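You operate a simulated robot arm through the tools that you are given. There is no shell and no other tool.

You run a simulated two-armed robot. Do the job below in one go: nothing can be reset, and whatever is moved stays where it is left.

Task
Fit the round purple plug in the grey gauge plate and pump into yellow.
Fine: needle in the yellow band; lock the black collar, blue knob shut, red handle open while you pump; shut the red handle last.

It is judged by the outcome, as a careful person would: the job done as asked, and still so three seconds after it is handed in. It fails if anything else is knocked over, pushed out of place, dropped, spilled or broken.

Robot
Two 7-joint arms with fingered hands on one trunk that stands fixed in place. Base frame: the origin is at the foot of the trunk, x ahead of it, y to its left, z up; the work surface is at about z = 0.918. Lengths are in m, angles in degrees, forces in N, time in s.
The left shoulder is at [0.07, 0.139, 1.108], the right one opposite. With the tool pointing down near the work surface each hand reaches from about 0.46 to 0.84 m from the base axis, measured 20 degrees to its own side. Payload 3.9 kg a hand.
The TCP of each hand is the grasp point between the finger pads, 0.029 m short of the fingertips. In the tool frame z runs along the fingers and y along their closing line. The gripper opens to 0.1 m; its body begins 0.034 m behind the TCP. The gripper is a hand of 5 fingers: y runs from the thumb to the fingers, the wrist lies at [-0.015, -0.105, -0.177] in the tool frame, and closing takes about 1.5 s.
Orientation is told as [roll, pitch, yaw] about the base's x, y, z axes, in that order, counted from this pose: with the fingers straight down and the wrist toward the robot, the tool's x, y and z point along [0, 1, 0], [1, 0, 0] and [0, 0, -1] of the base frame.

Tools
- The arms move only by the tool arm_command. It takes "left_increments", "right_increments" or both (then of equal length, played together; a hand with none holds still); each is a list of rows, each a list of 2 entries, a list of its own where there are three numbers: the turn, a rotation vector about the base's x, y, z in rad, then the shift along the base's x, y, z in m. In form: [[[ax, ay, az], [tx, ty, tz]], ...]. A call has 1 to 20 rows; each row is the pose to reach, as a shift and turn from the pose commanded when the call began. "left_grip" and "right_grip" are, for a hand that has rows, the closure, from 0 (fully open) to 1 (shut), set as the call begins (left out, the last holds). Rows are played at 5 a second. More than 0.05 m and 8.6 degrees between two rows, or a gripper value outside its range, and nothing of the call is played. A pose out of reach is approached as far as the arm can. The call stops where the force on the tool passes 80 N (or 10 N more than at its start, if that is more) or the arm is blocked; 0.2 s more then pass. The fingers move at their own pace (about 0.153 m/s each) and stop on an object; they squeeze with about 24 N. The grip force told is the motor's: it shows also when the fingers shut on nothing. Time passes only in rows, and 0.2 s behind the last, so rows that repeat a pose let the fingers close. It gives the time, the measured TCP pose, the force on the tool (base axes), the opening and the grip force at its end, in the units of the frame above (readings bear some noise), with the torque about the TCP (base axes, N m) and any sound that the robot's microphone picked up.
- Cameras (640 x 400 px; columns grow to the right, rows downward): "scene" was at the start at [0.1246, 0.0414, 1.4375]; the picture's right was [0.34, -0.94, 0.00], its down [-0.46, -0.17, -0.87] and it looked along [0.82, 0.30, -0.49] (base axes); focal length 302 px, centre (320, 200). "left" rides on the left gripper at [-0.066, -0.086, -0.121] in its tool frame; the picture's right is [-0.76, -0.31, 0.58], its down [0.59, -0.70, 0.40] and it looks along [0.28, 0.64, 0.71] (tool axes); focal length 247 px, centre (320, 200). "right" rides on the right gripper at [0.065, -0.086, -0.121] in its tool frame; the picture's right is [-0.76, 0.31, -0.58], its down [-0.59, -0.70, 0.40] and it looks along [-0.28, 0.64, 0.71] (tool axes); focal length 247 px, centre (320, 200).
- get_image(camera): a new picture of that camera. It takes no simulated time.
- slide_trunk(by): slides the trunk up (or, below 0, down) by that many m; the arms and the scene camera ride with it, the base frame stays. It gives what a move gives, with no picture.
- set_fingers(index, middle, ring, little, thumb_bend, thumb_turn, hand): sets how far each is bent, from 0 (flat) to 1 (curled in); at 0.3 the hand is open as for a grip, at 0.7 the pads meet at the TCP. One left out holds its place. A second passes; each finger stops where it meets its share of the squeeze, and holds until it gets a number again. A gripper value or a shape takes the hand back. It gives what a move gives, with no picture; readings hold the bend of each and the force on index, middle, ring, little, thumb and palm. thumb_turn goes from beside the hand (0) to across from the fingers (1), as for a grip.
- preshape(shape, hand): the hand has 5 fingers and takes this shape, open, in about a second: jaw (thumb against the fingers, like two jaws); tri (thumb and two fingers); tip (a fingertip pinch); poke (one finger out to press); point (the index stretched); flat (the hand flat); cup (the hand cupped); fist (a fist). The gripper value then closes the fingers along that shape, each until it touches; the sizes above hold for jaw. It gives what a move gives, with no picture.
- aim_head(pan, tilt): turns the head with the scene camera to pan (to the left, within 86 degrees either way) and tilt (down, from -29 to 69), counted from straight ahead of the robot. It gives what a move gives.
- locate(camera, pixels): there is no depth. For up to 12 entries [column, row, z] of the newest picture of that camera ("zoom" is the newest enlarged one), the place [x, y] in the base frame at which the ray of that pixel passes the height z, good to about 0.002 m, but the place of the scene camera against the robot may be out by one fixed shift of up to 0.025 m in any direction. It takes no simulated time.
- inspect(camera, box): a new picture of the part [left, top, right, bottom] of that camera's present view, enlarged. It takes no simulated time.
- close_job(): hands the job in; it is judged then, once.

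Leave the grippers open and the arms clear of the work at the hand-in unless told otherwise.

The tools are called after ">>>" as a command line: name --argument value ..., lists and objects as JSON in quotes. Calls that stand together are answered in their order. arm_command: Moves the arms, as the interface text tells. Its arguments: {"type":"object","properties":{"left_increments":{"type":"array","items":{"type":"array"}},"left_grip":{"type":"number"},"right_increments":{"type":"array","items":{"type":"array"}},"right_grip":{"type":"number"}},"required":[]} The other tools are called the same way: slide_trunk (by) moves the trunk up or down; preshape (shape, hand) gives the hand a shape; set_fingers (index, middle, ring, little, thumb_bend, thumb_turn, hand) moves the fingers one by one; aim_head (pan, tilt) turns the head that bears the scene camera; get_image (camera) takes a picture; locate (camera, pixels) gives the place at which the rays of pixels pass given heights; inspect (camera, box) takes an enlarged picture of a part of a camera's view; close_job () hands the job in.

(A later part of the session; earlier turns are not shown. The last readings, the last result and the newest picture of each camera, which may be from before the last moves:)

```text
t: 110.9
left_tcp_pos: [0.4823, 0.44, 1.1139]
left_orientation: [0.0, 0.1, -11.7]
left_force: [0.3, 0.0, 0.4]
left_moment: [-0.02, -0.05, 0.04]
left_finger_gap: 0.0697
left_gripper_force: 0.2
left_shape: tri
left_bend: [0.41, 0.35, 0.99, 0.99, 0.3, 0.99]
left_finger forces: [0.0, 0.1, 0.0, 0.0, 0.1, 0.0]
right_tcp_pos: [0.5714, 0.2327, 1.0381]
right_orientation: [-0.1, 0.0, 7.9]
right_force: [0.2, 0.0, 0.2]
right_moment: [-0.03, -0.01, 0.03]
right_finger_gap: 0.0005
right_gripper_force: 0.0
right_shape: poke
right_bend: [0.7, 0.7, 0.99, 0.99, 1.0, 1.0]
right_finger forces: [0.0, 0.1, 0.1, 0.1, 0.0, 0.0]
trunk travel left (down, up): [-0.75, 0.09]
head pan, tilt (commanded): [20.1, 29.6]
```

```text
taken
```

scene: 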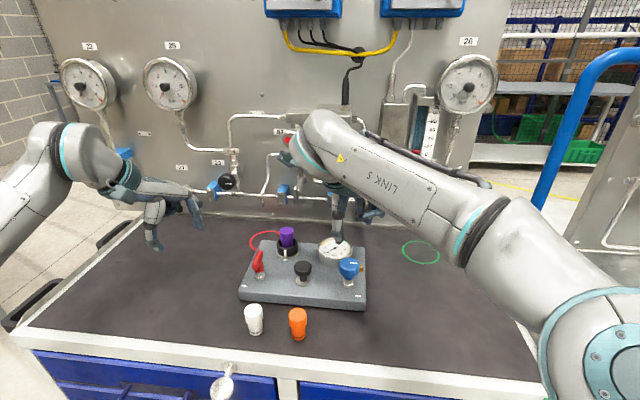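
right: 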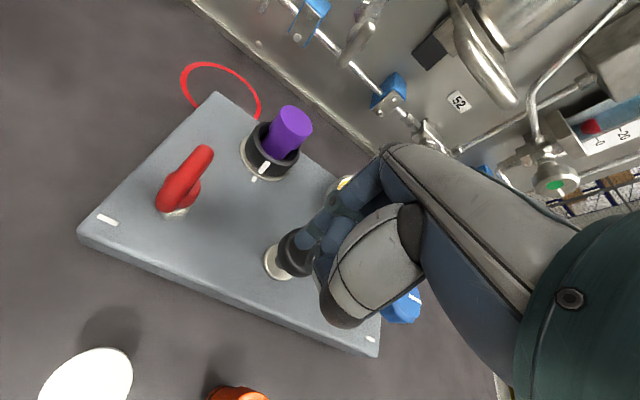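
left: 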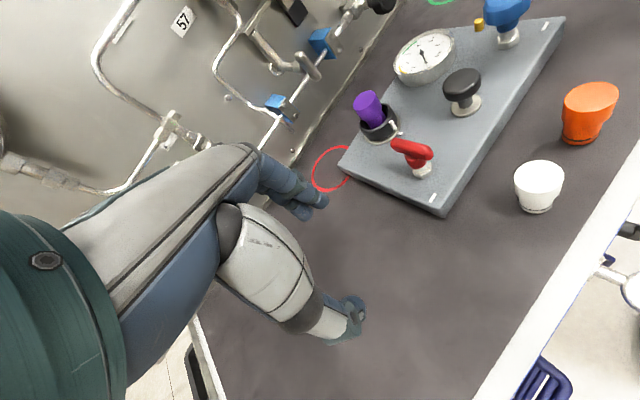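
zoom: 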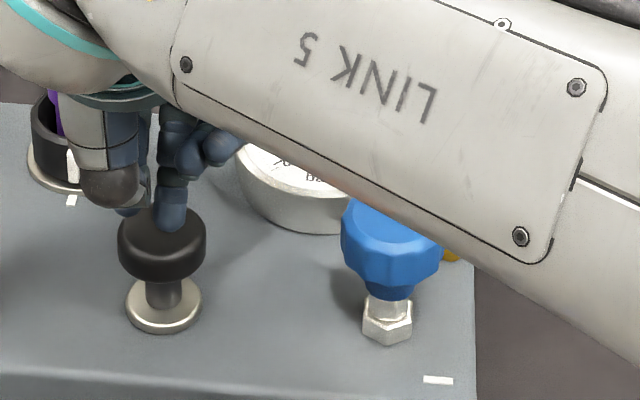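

I'll enlarge the gauge from the left camera.

>>> inspect --camera "left" --box '[385, 25, 465, 90]'

```text
6.15 times, centred on (425, 58) of left
```

zoom: 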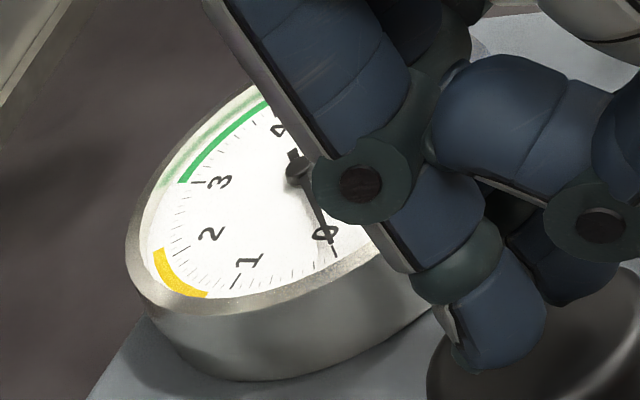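

The needle is still at 0, so the red handle is probably shut. I'll move the right hand up and away to the right, then bring the left hand to the red handle.

>>> arm_command --right_increments '[[[0, 0, 0], [0, 0, 0.03]], [[0, 0, 0], [0, -0.01, 0.06]], [[0, 0, 0], [0, -0.04, 0.08]], [[0, 0, 0], [0, -0.08, 0.1]], [[0, 0, 0], [0, -0.12, 0.11]], [[0, 0, 0], [0, -0.16, 0.11]], [[0, 0, 0], [0, -0.2, 0.11]]]'

>>> get_image --camera "scene"

>>> inspect --camera "scene" --box '[235, 225, 375, 310]'

>>> inspect --camera "left" --box '[370, 80, 490, 190]'

```text
t: 112.5
left_tcp_pos: [0.4821, 0.438, 1.1147]
left_orientation: [0.1, 0.0, -11.8]
left_force: [0.3, -0.3, -0.1]
left_moment: [0.02, 0.0, 0.04]
left_finger_gap: 0.0696
left_gripper_force: 0.0
left_shape: tri
left_bend: [0.41, 0.35, 0.99, 0.99, 0.3, 0.99]
left_finger forces: [0.0, 0.1, 0.1, 0.0, 0.0, 0.1]
right_tcp_pos: [0.5676, 0.0361, 1.1477]
right_orientation: [-0.1, 0.0, 7.8]
right_force: [-0.4, -0.6, 0.7]
right_moment: [-0.01, 0.0, -0.01]
right_finger_gap: 0.0
right_gripper_force: 0.1
right_shape: poke
right_bend: [0.7, 0.7, 0.99, 0.99, 1.0, 1.0]
right_finger forces: [0.0, 0.0, 0.1, 0.1, 0.0, 0.0]
trunk travel left (down, up): [-0.75, 0.09]
head pan, tilt (commanded): [20.1, 29.6]
```

```text
taken
```

scene: 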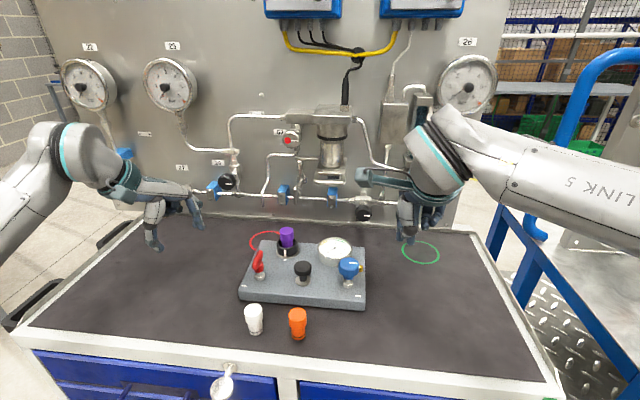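

```text
4.57 times, centred on (305, 268) of scene
```

zoom: 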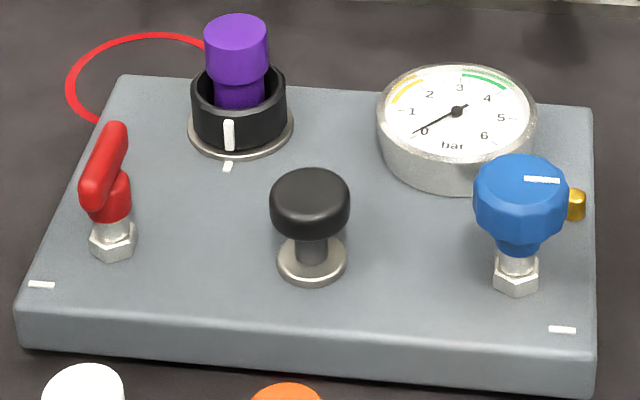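

```text
3.64 times, centred on (430, 135) of left
```

zoom: 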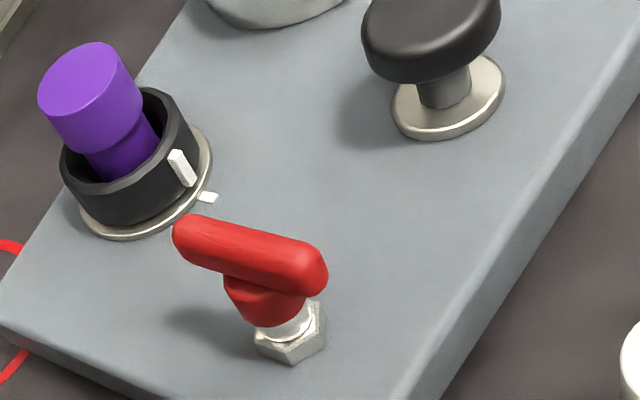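

The blue mark now points sideways and the needle is at 0. Now I'll bring the left hand over the red handle with its closing direction across the bar (yaw ≈ −72), staying above it.

>>> arm_command --left_increments '[[[0, 0, -0.13], [0.01, -0.014, 0.0]], [[0, 0, -0.26], [0.02, -0.028, 0.0]], [[0, 0, -0.39], [0.03, -0.043, 0.0]], [[0, 0, -0.52], [0.04, -0.058, 0.0]], [[0, 0, -0.65], [0.05, -0.072, 0.0]], [[0, 0, -0.78], [0.062, -0.087, -0.01]], [[0, 0, -0.91], [0.073, -0.102, -0.025]], [[0, 0, -1.04], [0.0825, -0.116, -0.04]], [[0, 0, -1.04], [0.0825, -0.116, -0.04]]]' --left_grip 0.4

>>> get_image --camera "left"

>>> inspect --camera "scene" --box '[220, 180, 320, 300]'

```text
t: 114.5
left_tcp_pos: [0.5639, 0.3238, 1.0729]
left_orientation: [0.0, 0.0, -71.3]
left_force: [0.0, 0.0, 0.1]
left_moment: [-0.03, 0.0, -0.02]
left_finger_gap: 0.0602
left_gripper_force: 0.0
left_shape: tri
left_bend: [0.39, 0.39, 0.99, 0.99, 0.3, 1.0]
left_finger forces: [0.1, 0.0, 0.0, 0.0, 0.1, 0.0]
right_tcp_pos: [0.5684, 0.0385, 1.1485]
right_orientation: [-0.1, 0.0, 7.8]
right_force: [0.3, 0.7, 0.0]
right_moment: [0.01, 0.0, 0.01]
right_finger_gap: 0.0
right_gripper_force: 0.1
right_shape: poke
right_bend: [0.7, 0.7, 0.99, 0.99, 1.0, 1.0]
right_finger forces: [0.1, 0.1, 0.0, 0.1, 0.0, 0.0]
trunk travel left (down, up): [-0.75, 0.09]
head pan, tilt (commanded): [20.1, 29.6]
```

```text
taken
```

left: 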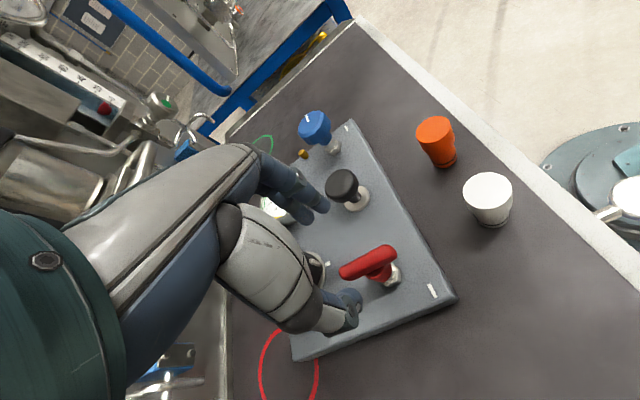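

```text
3.33 times, centred on (270, 240) of scene
```

zoom: 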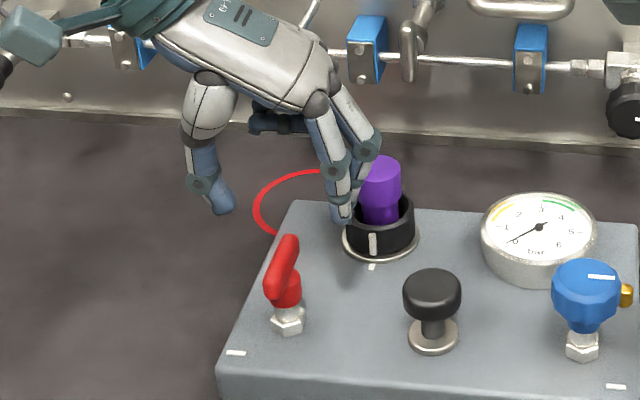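

I'll zoom in on the red bar to align precisely.

>>> inspect --camera "left" --box '[325, 225, 425, 300]'

```text
5.33 times, centred on (375, 262) of left
```

zoom: 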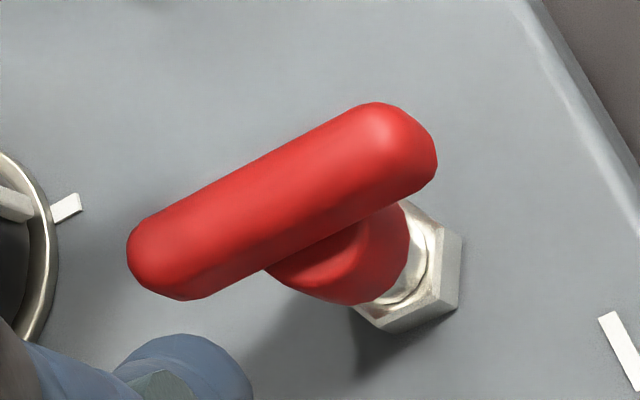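

The bar's axis is at about (0.566, 0.319). I'll shift (0.002, −0.0045), turn 4° more and lower to TCP z ≈ 1.006, so the fingers straddle the bar just above the hex.

>>> arm_command --left_increments '[[[0, 0, -0.04], [0.002, -0.0045, -0.01]], [[0, 0, -0.08], [0.002, -0.0045, -0.025]], [[0, 0, -0.08], [0.002, -0.0045, -0.04]], [[0, 0, -0.08], [0.002, -0.0045, -0.055]], [[0, 0, -0.08], [0.002, -0.0045, -0.067]], [[0, 0, -0.08], [0.002, -0.0045, -0.067]]]'

>>> get_image --camera "left"

>>> inspect --camera "scene" --box '[220, 200, 320, 300]'

```text
t: 115.9
left_tcp_pos: [0.5665, 0.3193, 1.0068]
left_orientation: [0.0, 0.0, -75.9]
left_force: [0.1, -0.3, -0.2]
left_moment: [0.02, -0.02, 0.02]
left_finger_gap: 0.0603
left_gripper_force: 0.1
left_shape: tri
left_bend: [0.39, 0.39, 0.99, 0.99, 0.3, 1.0]
left_finger forces: [0.0, 0.0, 0.0, 0.1, 0.0, 0.0]
right_tcp_pos: [0.5704, 0.0383, 1.148]
right_orientation: [-0.2, -0.1, 7.9]
right_force: [-0.2, -0.5, -0.1]
right_moment: [-0.02, 0.0, 0.02]
right_finger_gap: 0.0
right_gripper_force: 0.0
right_shape: poke
right_bend: [0.7, 0.7, 0.99, 0.99, 1.0, 1.0]
right_finger forces: [0.1, 0.1, 0.0, 0.0, 0.0, 0.0]
trunk travel left (down, up): [-0.75, 0.09]
head pan, tilt (commanded): [20.1, 29.6]
```

```text
taken
```

left: 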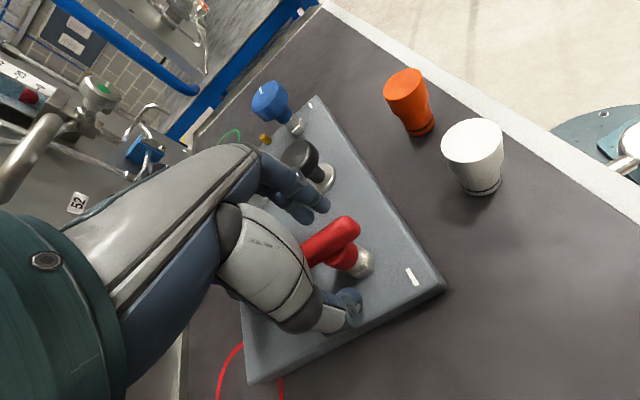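

```text
4.00 times, centred on (270, 250) of scene
```

zoom: 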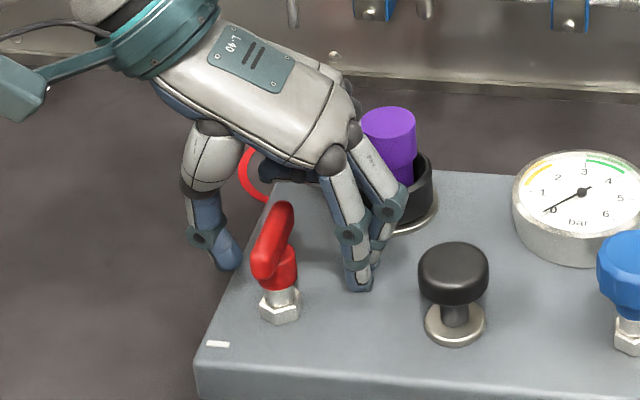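

The scene view suggests the bar is nearer the thumb than the fingers. I'll check the axis via the hex base in the scene camera, with its shift removed using the red tick.

>>> locate --camera "zoom" --pixels '[[280, 303, 0.962], [218, 344, 0.958], [280, 268, 0.98], [262, 270, 0.995], [287, 210, 0.995], [360, 287, 0.977], [236, 262, 0.977]]'

>>> inspect --camera "left" --box '[280, 190, 400, 310]'

```text
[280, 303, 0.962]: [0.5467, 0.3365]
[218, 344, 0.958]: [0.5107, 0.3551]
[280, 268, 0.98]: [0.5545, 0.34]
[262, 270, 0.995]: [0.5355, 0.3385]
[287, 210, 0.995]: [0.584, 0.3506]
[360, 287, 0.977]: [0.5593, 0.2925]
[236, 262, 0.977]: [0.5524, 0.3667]
```

```text
3.33 times, centred on (340, 250) of left
```

zoom: 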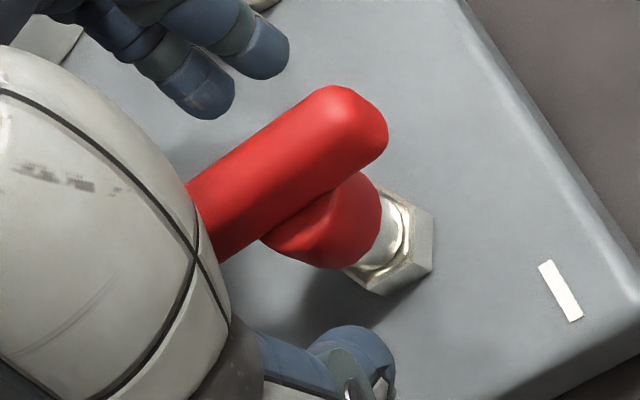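

The hex base (from both cameras) puts the valve axis at about (0.557, 0.328), with the bar sitting higher at z ≈ 1.005. I'll re-centre the open hand by (−0.0095, +0.0085), raise it 5 mm, and check.

>>> arm_command --left_increments '[[[0, 0, 0], [-0.004, 0.004, 0.003]], [[0, 0, 0], [-0.0095, 0.0085, 0.005]], [[0, 0, 0], [-0.0095, 0.0085, 0.005]]]'

>>> inspect --camera "scene" --box '[220, 200, 320, 300]'

>>> inspect --camera "left" --box '[280, 190, 400, 310]'

```text
t: 116.7
left_tcp_pos: [0.5579, 0.3284, 1.013]
left_orientation: [0.0, 0.0, -75.9]
left_force: [0.4, -0.2, 0.1]
left_moment: [-0.02, 0.01, 0.01]
left_finger_gap: 0.0604
left_gripper_force: 0.1
left_shape: tri
left_bend: [0.39, 0.39, 0.99, 0.99, 0.3, 1.0]
left_finger forces: [0.1, 0.0, 0.0, 0.0, 0.1, 0.0]
right_tcp_pos: [0.5691, 0.0368, 1.1482]
right_orientation: [-0.3, 0.1, 7.9]
right_force: [0.3, -0.3, 0.4]
right_moment: [0.04, 0.02, 0.06]
right_finger_gap: 0.0002
right_gripper_force: 0.0
right_shape: poke
right_bend: [0.7, 0.7, 0.99, 0.99, 1.0, 1.0]
right_finger forces: [0.0, 0.0, 0.0, 0.0, 0.0, 0.0]
trunk travel left (down, up): [-0.75, 0.09]
head pan, tilt (commanded): [20.1, 29.6]
```

```text
4.00 times, centred on (270, 250) of scene
```

zoom: 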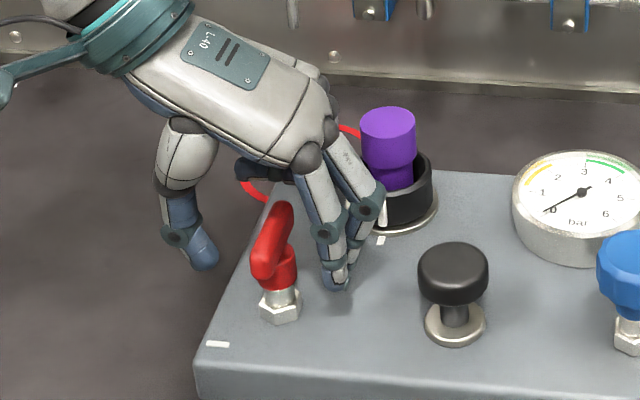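

```text
3.33 times, centred on (340, 250) of left
```

zoom: 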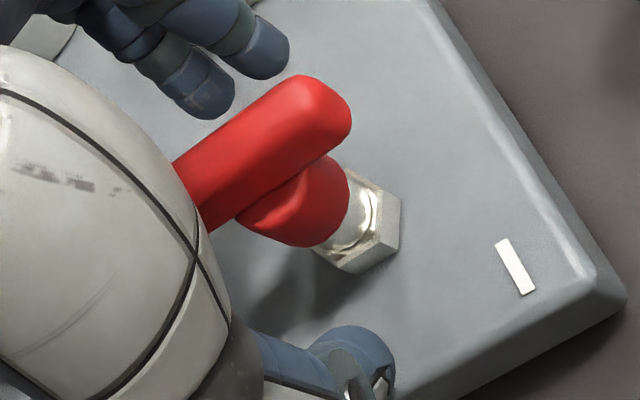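

The bar is now between thumb and fingers, well centred. Closing the left hand on it.

>>> arm_command --left_increments '[[[0, 0, 0], [0, 0, 0]], [[0, 0, 0], [0, 0, 0]], [[0, 0, 0], [0, 0, 0]], [[0, 0, 0], [0, 0, 0]], [[0, 0, 0], [0, 0, 0]], [[0, 0, 0], [0, 0, 0]], [[0, 0, 0], [0, 0, 0]], [[0, 0, 0], [0, 0, 0]]]' --left_grip 1.0

>>> inspect --camera "scene" --box '[220, 200, 320, 300]'

>>> inspect --camera "left" --box '[280, 190, 400, 310]'

```text
t: 118.5
left_tcp_pos: [0.5561, 0.3268, 1.0128]
left_orientation: [0.0, 0.0, -75.9]
left_force: [-0.1, 0.2, -0.4]
left_moment: [0.04, -0.01, 0.03]
left_finger_gap: 0.0131
left_gripper_force: 24.2
left_shape: tri
left_bend: [0.63, 0.61, 1.0, 1.0, 0.72, 1.0]
left_finger forces: [11.0, 9.3, 0.0, 0.1, 21.2, 0.1]
right_tcp_pos: [0.5693, 0.0383, 1.1477]
right_orientation: [-0.2, 0.1, 7.8]
right_force: [0.6, 0.9, -0.3]
right_moment: [0.03, -0.03, -0.02]
right_finger_gap: 0.0
right_gripper_force: 0.0
right_shape: poke
right_bend: [0.7, 0.7, 0.99, 0.99, 1.0, 1.0]
right_finger forces: [0.0, 0.0, 0.1, 0.0, 0.0, 0.0]
trunk travel left (down, up): [-0.75, 0.09]
head pan, tilt (commanded): [20.1, 29.6]
```

```text
4.00 times, centred on (270, 250) of scene
```

zoom: 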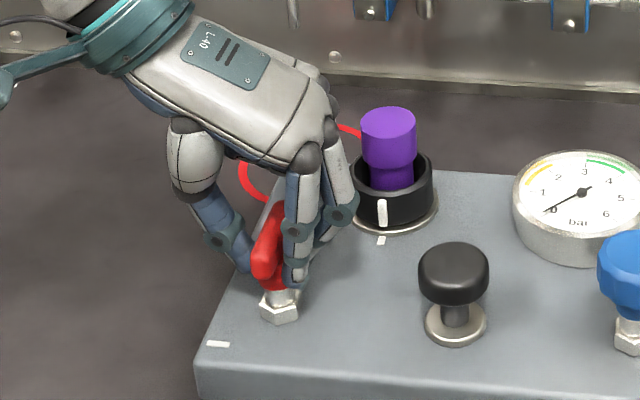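

```text
3.33 times, centred on (340, 250) of left
```

zoom: 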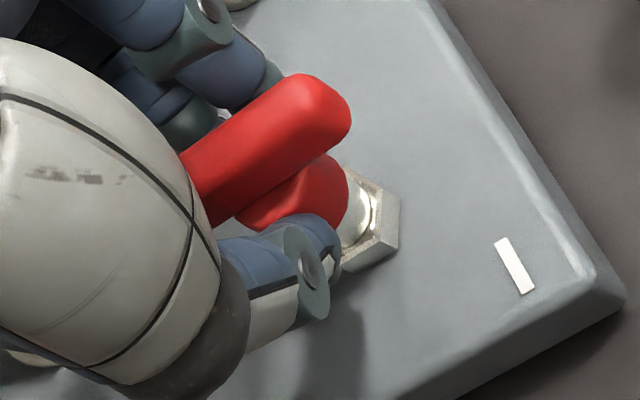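

The bar is gripped (13 mm gap, about 21 N). I'll try a small counter-clockwise turn (≈8°) and read the torque, to learn which way it moves.

>>> arm_command --left_increments '[[[0, 0, 0.05], [0, 0, 0]], [[0, 0, 0.1], [0, 0, 0]], [[0, 0, 0.14], [0, 0, 0]], [[0, 0, 0.14], [0, 0, 0]]]'

>>> inspect --camera "left" --box '[280, 190, 400, 310]'

```text
t: 119.5
left_tcp_pos: [0.556, 0.3287, 1.0133]
left_orientation: [0.0, 0.0, -67.9]
left_force: [-4.7, 0.3, 0.5]
left_moment: [0.0, 0.1, -0.09]
left_finger_gap: 0.0126
left_gripper_force: 23.8
left_shape: tri
left_bend: [0.63, 0.61, 1.0, 1.0, 0.72, 1.0]
left_finger forces: [11.5, 9.5, 0.0, 0.0, 23.2, 0.0]
right_tcp_pos: [0.5678, 0.0393, 1.148]
right_orientation: [-0.2, 0.1, 7.8]
right_force: [-0.3, -0.6, -0.3]
right_moment: [0.02, 0.01, 0.02]
right_finger_gap: 0.0002
right_gripper_force: 0.1
right_shape: poke
right_bend: [0.7, 0.7, 0.99, 0.99, 1.0, 1.0]
right_finger forces: [0.1, 0.0, 0.0, 0.1, 0.0, 0.0]
trunk travel left (down, up): [-0.75, 0.09]
head pan, tilt (commanded): [20.1, 29.6]
```

```text
3.33 times, centred on (340, 250) of left
```

zoom: 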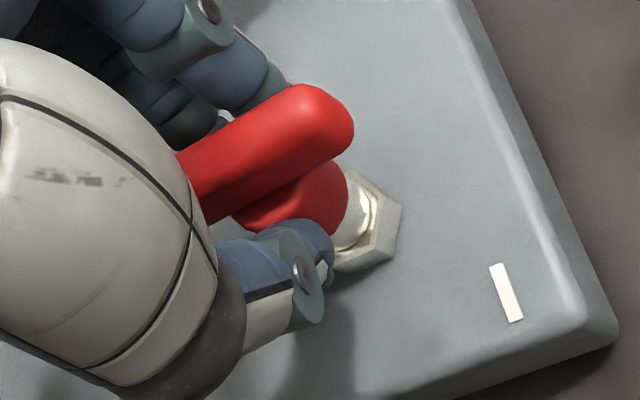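

Counter-clockwise turns freely with light torque, and the bar follows. I'll continue counter-clockwise another 35°.

>>> arm_command --left_increments '[[[0, 0, 0.08], [0, 0, 0]], [[0, 0, 0.16], [0, 0, 0]], [[0, 0, 0.24], [0, 0, 0]], [[0, 0, 0.32], [0, 0, 0]], [[0, 0, 0.4], [0, 0, 0]], [[0, 0, 0.48], [0, 0, 0]], [[0, 0, 0.56], [0, 0, 0]], [[0, 0, 0.62], [0, 0, 0]], [[0, 0, 0.62], [0, 0, 0]]]'

>>> inspect --camera "left" --box '[280, 190, 400, 310]'

>>> inspect --camera "scene" --box '[220, 200, 320, 300]'

```text
t: 121.5
left_tcp_pos: [0.5562, 0.3279, 1.013]
left_orientation: [0.1, 0.0, -32.3]
left_force: [-7.5, -1.3, 0.2]
left_moment: [-0.07, 0.16, -0.08]
left_finger_gap: 0.0126
left_gripper_force: 24.0
left_shape: tri
left_bend: [0.63, 0.62, 1.0, 1.0, 0.72, 1.0]
left_finger forces: [12.1, 8.3, 0.0, 0.1, 23.7, 0.0]
right_tcp_pos: [0.5688, 0.038, 1.1485]
right_orientation: [-0.1, 0.0, 7.7]
right_force: [0.7, 0.8, -0.1]
right_moment: [0.02, 0.0, 0.01]
right_finger_gap: 0.0
right_gripper_force: 0.0
right_shape: poke
right_bend: [0.7, 0.7, 0.99, 0.99, 1.0, 1.0]
right_finger forces: [0.0, 0.0, 0.1, 0.0, 0.0, 0.1]
trunk travel left (down, up): [-0.75, 0.09]
head pan, tilt (commanded): [20.1, 29.6]
```

```text
3.33 times, centred on (340, 250) of left
```

zoom: 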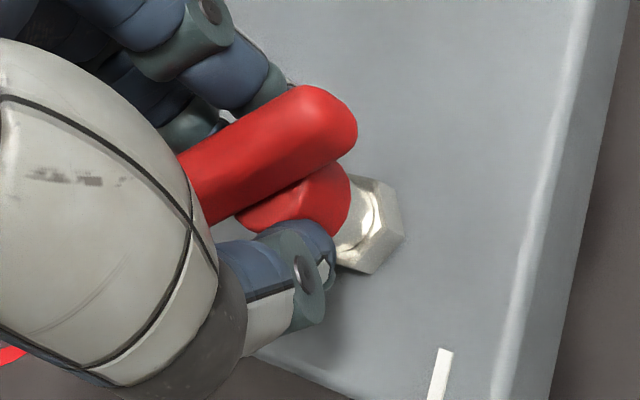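

```text
4.00 times, centred on (270, 250) of scene
```

zoom: 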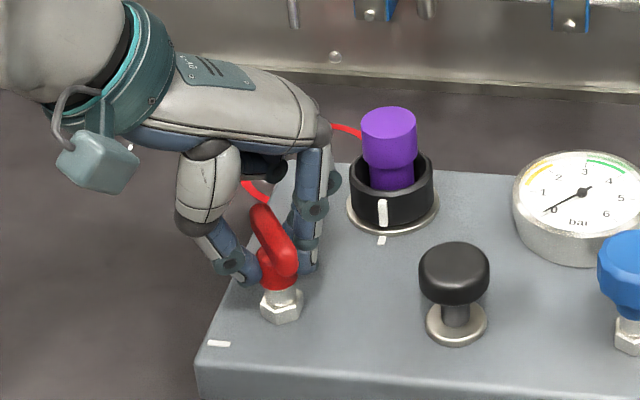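

Good. I'll continue counter-clockwise toward yaw 0.

>>> arm_command --left_increments '[[[0, 0, 0.08], [0, 0, 0]], [[0, 0, 0.16], [0, 0, 0]], [[0, 0, 0.24], [0, 0, 0]], [[0, 0, 0.32], [0, 0, 0]], [[0, 0, 0.4], [0, 0, 0]], [[0, 0, 0.48], [0, 0, 0]], [[0, 0, 0.55], [0, 0, 0]], [[0, 0, 0.55], [0, 0, 0]]]'

>>> inspect --camera "left" --box '[280, 190, 400, 310]'

>>> inspect --camera "scene" --box '[220, 200, 320, 300]'

```text
t: 123.3
left_tcp_pos: [0.5547, 0.3264, 1.0122]
left_orientation: [-0.2, -0.2, -16.1]
left_force: [-4.5, 16.3, 6.5]
left_moment: [0.37, 0.18, 0.05]
left_finger_gap: 0.0126
left_gripper_force: 23.8
left_shape: tri
left_bend: [0.65, 0.63, 1.0, 1.0, 0.6, 1.0]
left_finger forces: [8.0, 16.4, 0.0, 0.0, 28.0, 0.0]
left hand out of reach, approached as far as the arm can: row 4, 5, 6, 7, 8
right_tcp_pos: [0.5672, 0.0407, 1.1485]
right_orientation: [-0.4, -0.1, 7.9]
right_force: [0.0, -0.1, -0.1]
right_moment: [0.03, -0.03, 0.01]
right_finger_gap: 0.0
right_gripper_force: 0.1
right_shape: poke
right_bend: [0.7, 0.7, 0.99, 0.99, 1.0, 1.0]
right_finger forces: [0.1, 0.0, 0.1, 0.0, 0.0, 0.0]
trunk travel left (down, up): [-0.75, 0.09]
head pan, tilt (commanded): [20.1, 29.6]
```

```text
3.33 times, centred on (340, 250) of left
```

zoom: 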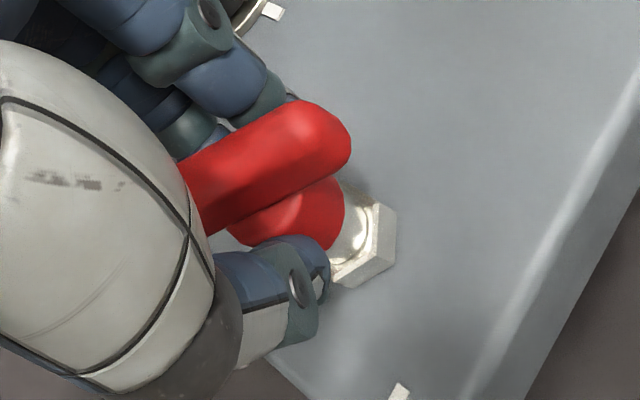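

```text
4.00 times, centred on (270, 250) of scene
```

zoom: 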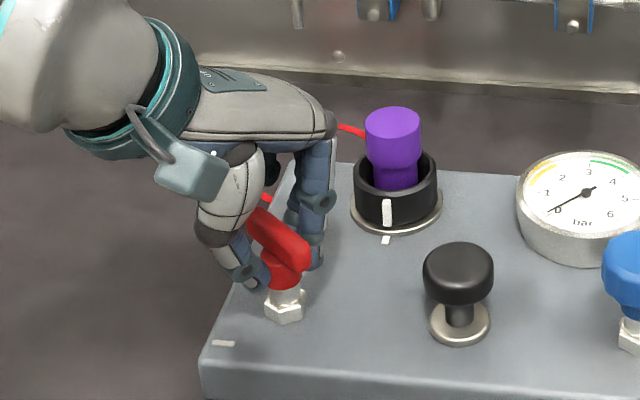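

The arm ran into its own reach limit near yaw −16, with the bar about 60° turned. I'll release the bar gently and lift off.

>>> arm_command --left_increments '[[[0, 0, 0], [0, 0, 0]], [[0, 0, 0], [0, 0, 0]], [[0, 0, 0], [0, 0, 0]], [[0, 0, 0], [0, 0, 0.01]], [[0, 0, 0], [0, 0, 0.03]], [[0, 0, -0.1], [0, 0, 0.06]], [[0, 0, -0.2], [0, 0, 0.08]], [[0, 0, -0.35], [0, 0, 0.08]], [[0, 0, -0.5], [0, 0, 0.08]], [[0, 0, -0.65], [0, 0, 0.08]], [[0, 0, -0.65], [0, 0, 0.08]]]' --left_grip 0.3

>>> get_image --camera "left"

>>> inspect --camera "scene" --box '[220, 210, 380, 310]'

```text
t: 125.7
left_tcp_pos: [0.5581, 0.3216, 1.0924]
left_orientation: [-0.1, 0.0, -53.6]
left_force: [0.4, 0.7, -0.6]
left_moment: [0.0, 0.0, 0.0]
left_finger_gap: 0.0698
left_gripper_force: 0.1
left_shape: tri
left_bend: [0.41, 0.36, 0.99, 0.99, 0.3, 0.99]
left_finger forces: [0.0, 0.0, 0.1, 0.0, 0.1, 0.0]
right_tcp_pos: [0.569, 0.0388, 1.1476]
right_orientation: [-0.2, 0.0, 7.8]
right_force: [-0.4, -0.2, 0.2]
right_moment: [0.02, 0.02, -0.01]
right_finger_gap: 0.0001
right_gripper_force: 0.0
right_shape: poke
right_bend: [0.7, 0.7, 0.99, 0.99, 1.0, 1.0]
right_finger forces: [0.0, 0.1, 0.0, 0.0, 0.0, 0.0]
trunk travel left (down, up): [-0.75, 0.09]
head pan, tilt (commanded): [20.1, 29.6]
```

```text
taken
```

left: 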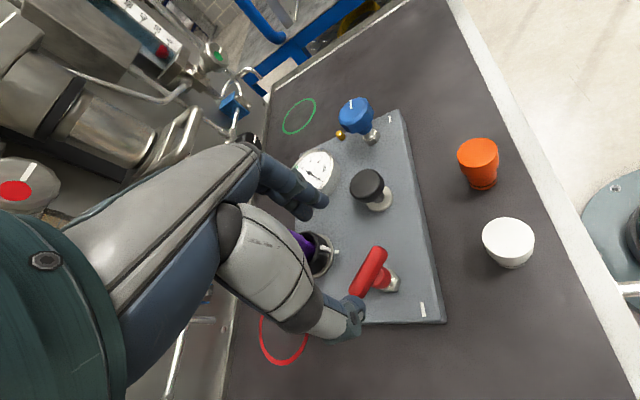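

```text
4.00 times, centred on (300, 260) of scene
```

zoom: 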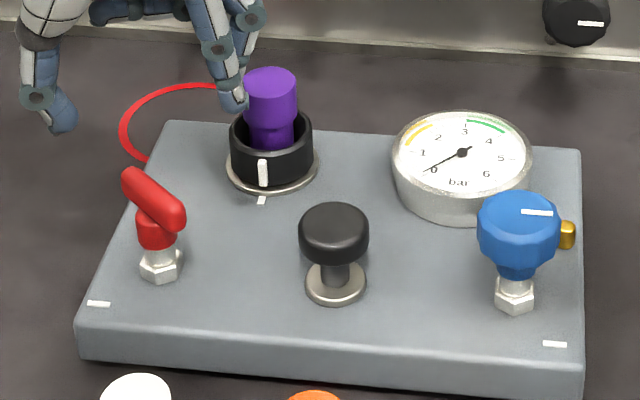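

The bar needs about 30° more counter-clockwise. The left hand can't grip that far round, so I'll use a poke: push the bar's right-hand end forward with the left fingers. First the poke shape, then position behind that end.

>>> preshape --shape "poke" --hand "left"

>>> arm_command --left_increments '[[[0, 0, 0], [-0.02, -0.006, 0.0]], [[0, 0, 0], [-0.04, -0.012, 0.0]], [[0, 0, 0], [-0.054, -0.018, 0.0]], [[0, 0, 0], [-0.054, -0.018, -0.025]], [[0, 0, 0], [-0.054, -0.018, -0.045]], [[0, 0, 0], [-0.054, -0.018, -0.045]]]'

>>> get_image --camera "left"

>>> inspect --camera "scene" --box '[220, 190, 320, 300]'

```text
t: 126.6
left_tcp_pos: [0.5588, 0.322, 1.0921]
left_orientation: [-0.2, 0.1, -53.6]
left_force: [0.3, -0.2, 0.4]
left_moment: [-0.01, 0.02, 0.0]
left_finger_gap: 0.0
left_gripper_force: 0.1
left_shape: poke
left_bend: [0.7, 0.7, 0.99, 0.99, 1.0, 1.0]
left_finger forces: [0.1, 0.0, 0.1, 0.0, 0.0, 0.1]
right_tcp_pos: [0.5694, 0.038, 1.1476]
right_orientation: [-0.2, 0.0, 7.8]
right_force: [0.8, -0.3, -0.3]
right_moment: [0.0, 0.03, 0.0]
right_finger_gap: 0.0
right_gripper_force: 0.1
right_shape: poke
right_bend: [0.7, 0.7, 0.99, 0.99, 1.0, 1.0]
right_finger forces: [0.0, 0.1, 0.1, 0.0, 0.0, 0.1]
trunk travel left (down, up): [-0.75, 0.09]
head pan, tilt (commanded): [20.1, 29.6]
```

```text
t: 128.0
left_tcp_pos: [0.5027, 0.3039, 1.0461]
left_orientation: [-0.1, 0.2, -53.5]
left_force: [1.0, 0.3, 0.2]
left_moment: [0.03, -0.02, 0.0]
left_finger_gap: 0.0
left_gripper_force: 0.1
left_shape: poke
left_bend: [0.7, 0.7, 0.99, 0.99, 1.0, 1.0]
left_finger forces: [0.1, 0.0, 0.1, 0.0, 0.0, 0.0]
right_tcp_pos: [0.5698, 0.037, 1.1474]
right_orientation: [-0.2, 0.1, 7.8]
right_force: [-0.1, 0.2, 0.9]
right_moment: [0.01, 0.0, 0.01]
right_finger_gap: 0.0
right_gripper_force: 0.1
right_shape: poke
right_bend: [0.7, 0.7, 0.99, 0.99, 1.0, 1.0]
right_finger forces: [0.1, 0.0, 0.0, 0.1, 0.1, 0.0]
trunk travel left (down, up): [-0.75, 0.09]
head pan, tilt (commanded): [20.1, 29.6]
```

```text
taken
```

left: 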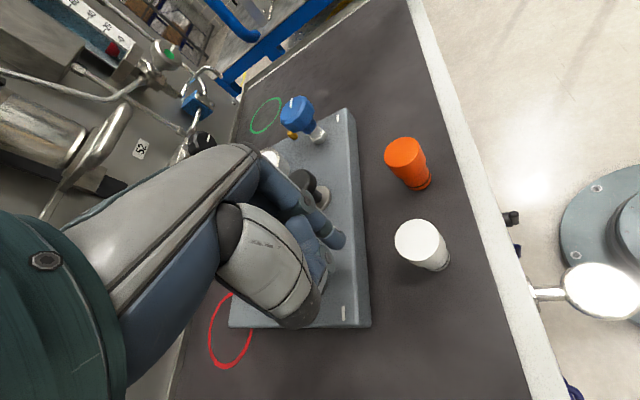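

```text
3.64 times, centred on (270, 245) of scene
```

zoom: 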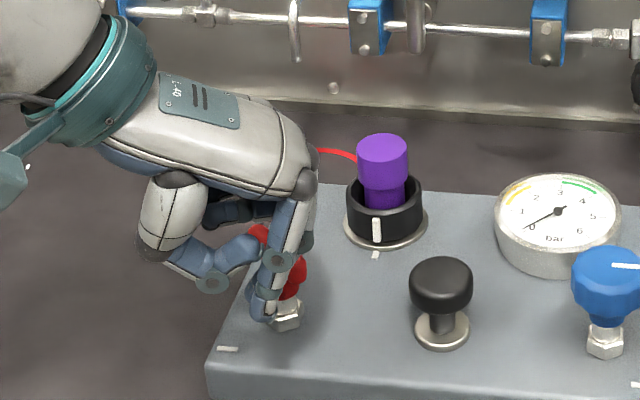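

The fingertips are behind (robot-side of) the bar's right end. I'll lower to z ≈ 1.014 so the fingers are level with the bar, then push forward slowly.

>>> arm_command --left_increments '[[[0, 0, 0], [0, 0, -0.012]], [[0, 0, 0], [0, 0, -0.024]], [[0, 0, 0], [0, 0, -0.033]], [[0, 0, 0], [0, 0, -0.033]]]'

>>> inspect --camera "scene" --box '[220, 190, 320, 300]'

>>> inspect --camera "left" --box '[270, 180, 390, 300]'

```text
t: 129.0
left_tcp_pos: [0.5028, 0.3035, 1.0129]
left_orientation: [-0.1, 0.0, -53.5]
left_force: [0.0, -0.4, 0.6]
left_moment: [0.02, 0.0, 0.0]
left_finger_gap: 0.0002
left_gripper_force: 0.0
left_shape: poke
left_bend: [0.7, 0.7, 0.99, 0.99, 1.0, 1.0]
left_finger forces: [0.0, 0.1, 0.0, 0.1, 0.1, 0.1]
right_tcp_pos: [0.5681, 0.0371, 1.1474]
right_orientation: [-0.2, 0.0, 7.8]
right_force: [-0.3, 0.2, 0.2]
right_moment: [0.03, -0.05, 0.0]
right_finger_gap: 0.0
right_gripper_force: 0.0
right_shape: poke
right_bend: [0.7, 0.7, 0.99, 0.99, 1.0, 1.0]
right_finger forces: [0.0, 0.0, 0.1, 0.0, 0.1, 0.1]
trunk travel left (down, up): [-0.75, 0.09]
head pan, tilt (commanded): [20.1, 29.6]
```

```text
3.64 times, centred on (270, 245) of scene
```

zoom: 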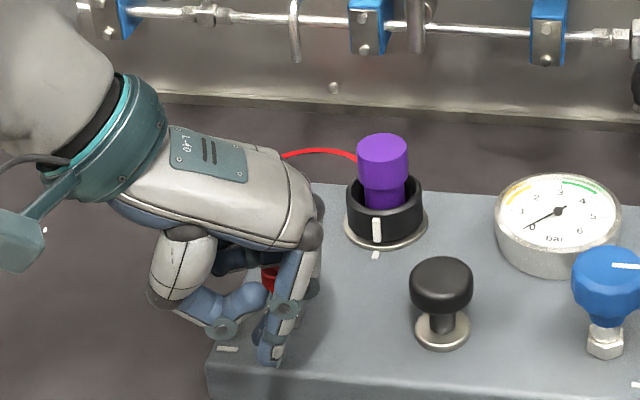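

```text
3.33 times, centred on (330, 240) of left
```

zoom: 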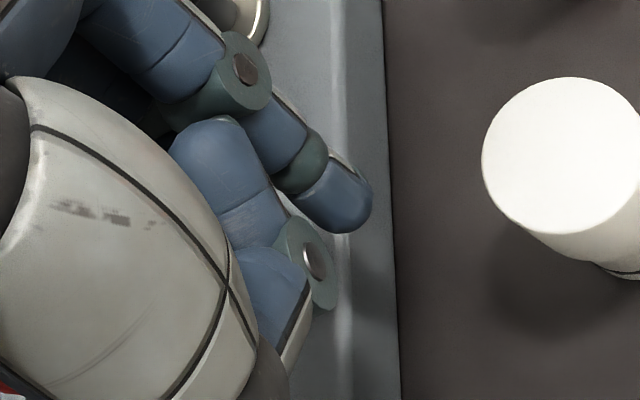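

Clear of everything, and the white plug is safely to the side. Pushing forward 20 mm first.

>>> arm_command --left_increments '[[[0, 0, 0], [0.005, 0, 0]], [[0, 0, 0], [0.01, 0, 0]], [[0, 0, 0], [0.015, 0, 0]], [[0, 0, 0], [0.02, 0, 0]], [[0, 0, 0], [0.02, 0, 0]]]'

>>> inspect --camera "scene" --box '[220, 190, 320, 300]'

```text
t: 130.2
left_tcp_pos: [0.5224, 0.3038, 1.0138]
left_orientation: [-0.2, 0.1, -53.5]
left_force: [-3.5, -0.6, -1.0]
left_moment: [-0.02, 0.0, 0.01]
left_finger_gap: 0.0001
left_gripper_force: 0.0
left_shape: poke
left_bend: [0.7, 0.7, 0.99, 0.99, 1.0, 1.0]
left_finger forces: [0.0, 3.4, 0.1, 0.1, 0.0, 0.0]
right_tcp_pos: [0.5686, 0.0388, 1.1472]
right_orientation: [-0.2, 0.0, 7.8]
right_force: [-0.6, -0.1, 0.0]
right_moment: [-0.02, -0.01, -0.01]
right_finger_gap: 0.0
right_gripper_force: 0.1
right_shape: poke
right_bend: [0.7, 0.7, 0.99, 0.99, 1.0, 1.0]
right_finger forces: [0.1, 0.1, 0.0, 0.0, 0.0, 0.0]
trunk travel left (down, up): [-0.75, 0.09]
head pan, tilt (commanded): [20.1, 29.6]
```

```text
3.64 times, centred on (270, 245) of scene
```

zoom: 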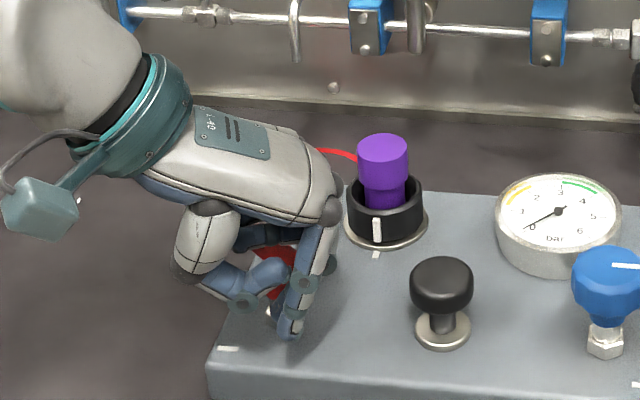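

The middle finger is in contact at 3.4 N, about the valve's turning friction. I'll continue pushing forward in small steps until it stops.

>>> arm_command --left_increments '[[[0, 0, 0], [0.003, 0, 0]], [[0, 0, 0], [0.006, 0, 0]], [[0, 0, 0], [0.009, 0, 0]], [[0, 0, 0], [0.012, 0, 0]], [[0, 0, 0], [0.012, 0, 0]]]'

>>> inspect --camera "scene" --box '[220, 190, 320, 300]'

```text
t: 131.4
left_tcp_pos: [0.5352, 0.3041, 1.014]
left_orientation: [0.0, 0.1, -53.5]
left_force: [-2.7, -5.3, 1.4]
left_moment: [-0.02, -0.03, -0.11]
left_finger_gap: 0.0
left_gripper_force: 0.0
left_shape: poke
left_bend: [0.7, 0.7, 0.99, 0.99, 1.0, 1.0]
left_finger forces: [0.1, 4.5, 0.1, 0.0, 0.0, 0.0]
right_tcp_pos: [0.5671, 0.0362, 1.1489]
right_orientation: [-0.3, -0.1, 7.8]
right_force: [0.3, 0.2, -0.2]
right_moment: [-0.01, -0.05, -0.03]
right_finger_gap: 0.0001
right_gripper_force: 0.0
right_shape: poke
right_bend: [0.7, 0.7, 0.99, 0.99, 1.0, 1.0]
right_finger forces: [0.1, 0.0, 0.0, 0.1, 0.0, 0.0]
trunk travel left (down, up): [-0.75, 0.09]
head pan, tilt (commanded): [20.1, 29.6]
```

```text
3.64 times, centred on (270, 245) of scene
```

zoom: 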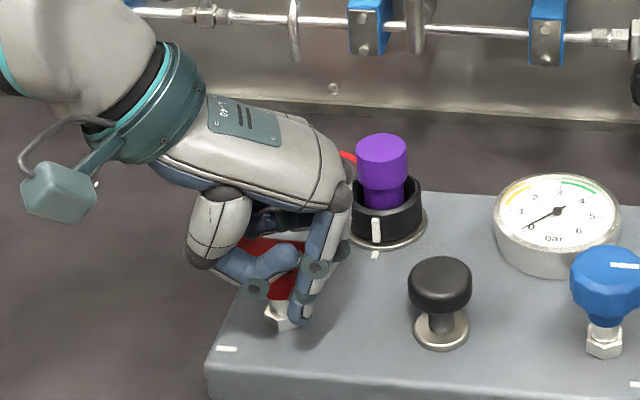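

There's a sideways force of 5 N now. I'll look from the left camera before pushing further.

>>> get_image --camera "left"

>>> inspect --camera "scene" --box '[260, 240, 320, 300]'

>>> inspect --camera "scene" --box '[250, 230, 310, 290]'

```text
taken
```

left: 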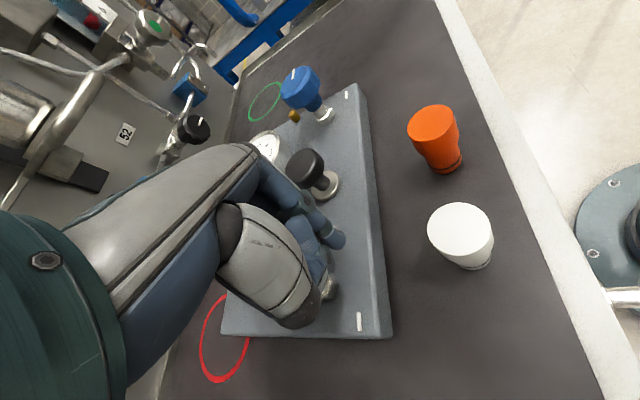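

```text
6.67 times, centred on (290, 270) of scene
```

zoom: 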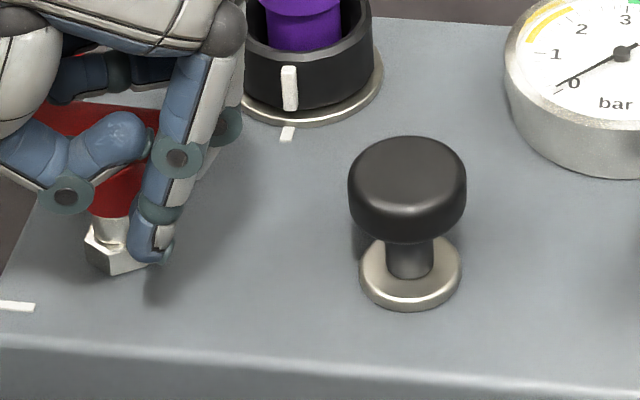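

```text
6.67 times, centred on (280, 260) of scene
```

zoom: 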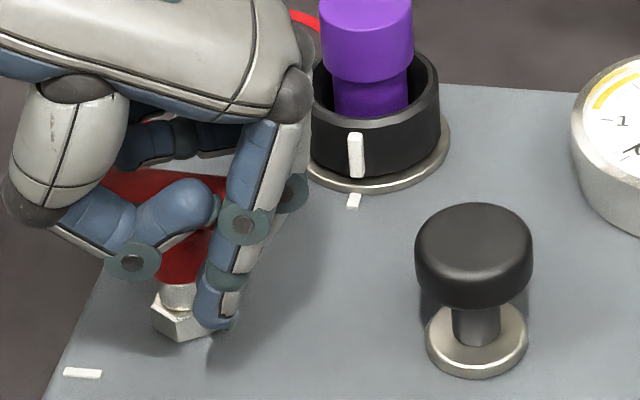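

The bar looks nearly crosswise and a finger is brushing the hub. I'll back the hand straight out toward the robot, raise it, and look at the handle.

>>> arm_command --left_increments '[[[0, 0, 0], [-0.012, 0, 0]], [[0, 0, 0], [-0.03, 0, 0.005]], [[0, 0, 0], [-0.035, 0, 0.03]], [[0, 0, 0], [-0.035, 0.005, 0.065]], [[0, 0, 0], [-0.035, 0.03, 0.085]], [[0, 0, 0], [-0.035, 0.06, 0.09]], [[0, 0, 0], [-0.035, 0.08, 0.09]]]'

>>> inspect --camera "scene" --box '[230, 215, 370, 310]'

>>> get_image --camera "left"

```text
t: 133.0
left_tcp_pos: [0.5001, 0.383, 1.1027]
left_orientation: [-0.3, 0.1, -53.5]
left_force: [-0.2, -0.1, -1.0]
left_moment: [0.01, 0.01, 0.0]
left_finger_gap: 0.0001
left_gripper_force: 0.1
left_shape: poke
left_bend: [0.7, 0.7, 0.99, 0.99, 1.0, 1.0]
left_finger forces: [0.0, 0.0, 0.0, 0.1, 0.0, 0.1]
right_tcp_pos: [0.5693, 0.038, 1.1464]
right_orientation: [-0.2, 0.0, 7.9]
right_force: [-0.2, 0.5, 0.0]
right_moment: [0.01, 0.03, -0.05]
right_finger_gap: 0.0001
right_gripper_force: 0.0
right_shape: poke
right_bend: [0.7, 0.7, 0.99, 0.99, 1.0, 1.0]
right_finger forces: [0.0, 0.0, 0.0, 0.0, 0.0, 0.0]
trunk travel left (down, up): [-0.75, 0.09]
head pan, tilt (commanded): [20.1, 29.6]
```

```text
4.21 times, centred on (300, 262) of scene
```

zoom: 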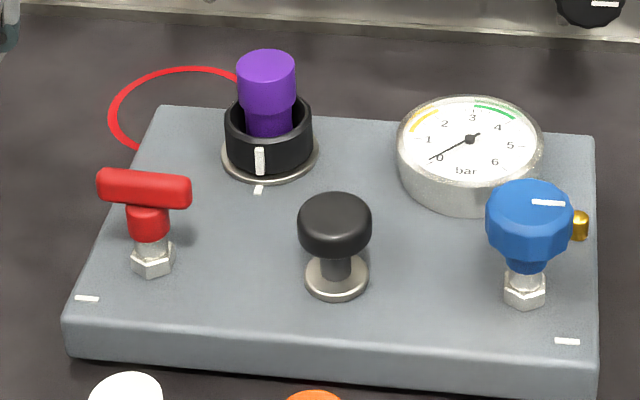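

```text
taken
```

left: 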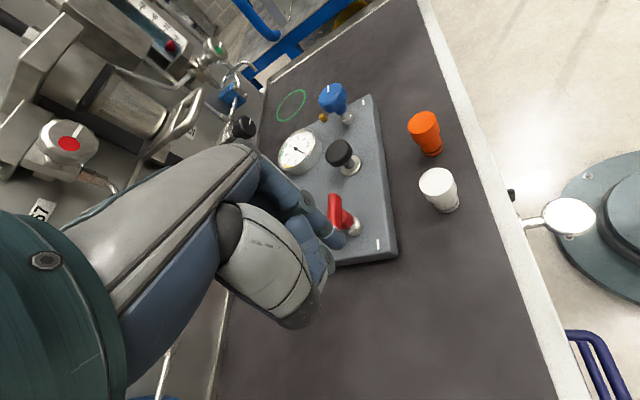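

The red bar is now fully crosswise: opened a quarter turn counter-clockwise. I'll park the left hand where its camera sees the gauge, and bring the right hand back over the pump along the same path.

>>> arm_command --left_increments '[[[0, 0, 0.13], [-0.003, 0.012, 0.003]], [[0, 0, 0.26], [-0.006, 0.024, 0.006]], [[0, 0, 0.39], [-0.01, 0.036, 0.01]], [[0, 0, 0.52], [-0.014, 0.048, 0.01]], [[0, 0, 0.65], [-0.018, 0.057, 0.01]], [[0, 0, 0.73], [-0.018, 0.057, 0.01]], [[0, 0, 0.73], [-0.018, 0.057, 0.01]]]' --right_increments '[[[0, 0, 0], [0, 0.04, 0]], [[0, 0, 0], [0, 0.08, 0]], [[0, 0, 0], [0, 0.12, -0.01]], [[0, 0, 0], [0, 0.16, -0.03]], [[0, 0, 0], [0, 0.19, -0.05]], [[0, 0, 0], [0, 0.2, -0.08]], [[0, 0, 0], [0, 0.2, -0.108]]]'

>>> inspect --camera "left" --box '[380, 0, 560, 140]'

>>> inspect --camera "scene" --box '[250, 190, 370, 300]'

```text
t: 134.6
left_tcp_pos: [0.4833, 0.4416, 1.1144]
left_orientation: [-0.1, 0.1, -11.7]
left_force: [0.4, -0.4, 0.0]
left_moment: [-0.02, 0.04, 0.01]
left_finger_gap: 0.0
left_gripper_force: 0.0
left_shape: poke
left_bend: [0.7, 0.7, 0.99, 0.99, 1.0, 1.0]
left_finger forces: [0.1, 0.1, 0.0, 0.0, 0.0, 0.0]
right_tcp_pos: [0.5735, 0.2348, 1.043]
right_orientation: [-0.2, -0.1, 7.8]
right_force: [-0.8, -0.5, -0.2]
right_moment: [0.02, -0.04, -0.02]
right_finger_gap: 0.0
right_gripper_force: 0.1
right_shape: poke
right_bend: [0.7, 0.7, 0.99, 0.99, 1.0, 1.0]
right_finger forces: [0.1, 0.0, 0.1, 0.0, 0.0, 0.1]
trunk travel left (down, up): [-0.75, 0.09]
head pan, tilt (commanded): [20.1, 29.6]
```

```text
2.86 times, centred on (470, 70) of left
```

zoom: 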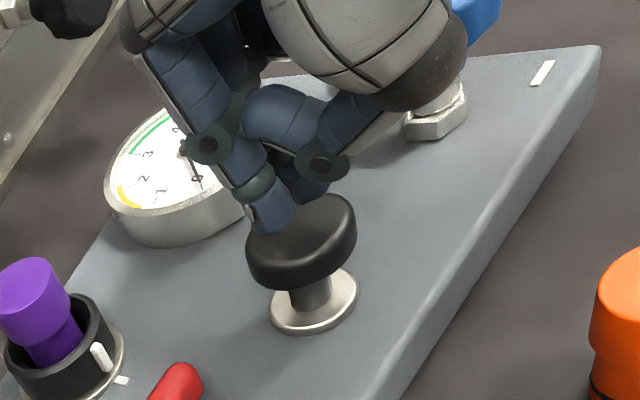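

```text
3.64 times, centred on (310, 245) of scene
```

zoom: 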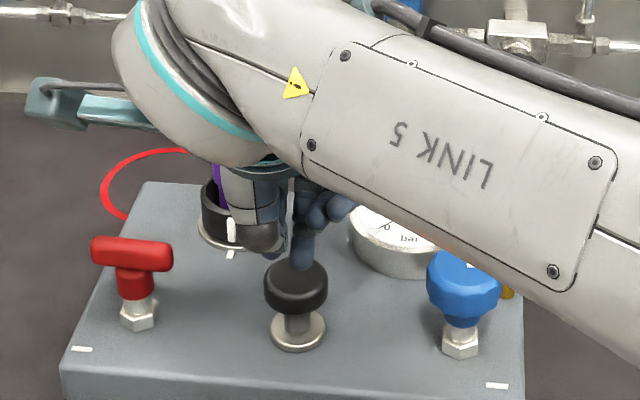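

In position above the button. One full pump stroke: down 25 mm and back up.

>>> arm_command --right_increments '[[[0, 0, 0], [0, 0, -0.008]], [[0, 0, 0], [0, 0, -0.014]], [[0, 0, 0], [0, 0, -0.019]], [[0, 0, 0], [0, 0, -0.023]], [[0, 0, 0], [0, 0, -0.025]], [[0, 0, 0], [0, 0, -0.018]], [[0, 0, 0], [0, 0, -0.01]], [[0, 0, 0], [0, 0, -0.002]], [[0, 0, 0], [0, 0, -0.002]]]'

>>> inspect --camera "left" --box '[385, 25, 465, 90]'

```text
t: 136.6
left_tcp_pos: [0.4834, 0.4412, 1.113]
left_orientation: [-0.1, 0.1, -11.7]
left_force: [0.9, -0.1, -0.2]
left_moment: [-0.02, 0.01, 0.0]
left_finger_gap: 0.0
left_gripper_force: 0.1
left_shape: poke
left_bend: [0.7, 0.7, 0.99, 0.99, 1.0, 1.0]
left_finger forces: [0.1, 0.1, 0.0, 0.1, 0.0, 0.1]
right_tcp_pos: [0.5714, 0.2357, 1.037]
right_orientation: [-0.1, 0.0, 7.8]
right_force: [-0.4, -0.3, -0.2]
right_moment: [0.0, 0.01, 0.03]
right_finger_gap: 0.0
right_gripper_force: 0.0
right_shape: poke
right_bend: [0.7, 0.7, 0.99, 0.99, 1.0, 1.0]
right_finger forces: [0.0, 0.1, 0.0, 0.0, 0.0, 0.1]
trunk travel left (down, up): [-0.75, 0.09]
head pan, tilt (commanded): [20.1, 29.6]
heard: click
```

```text
6.15 times, centred on (425, 58) of left
```

zoom: 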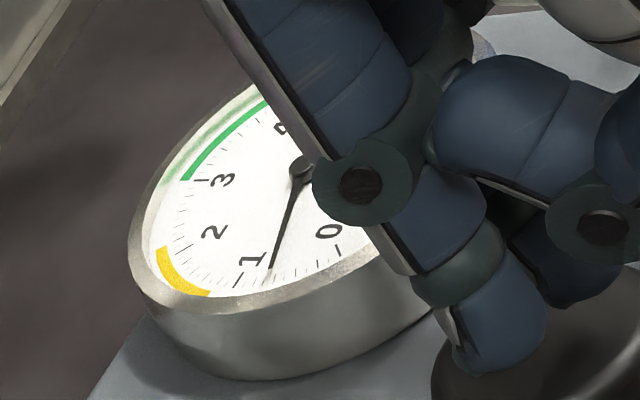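

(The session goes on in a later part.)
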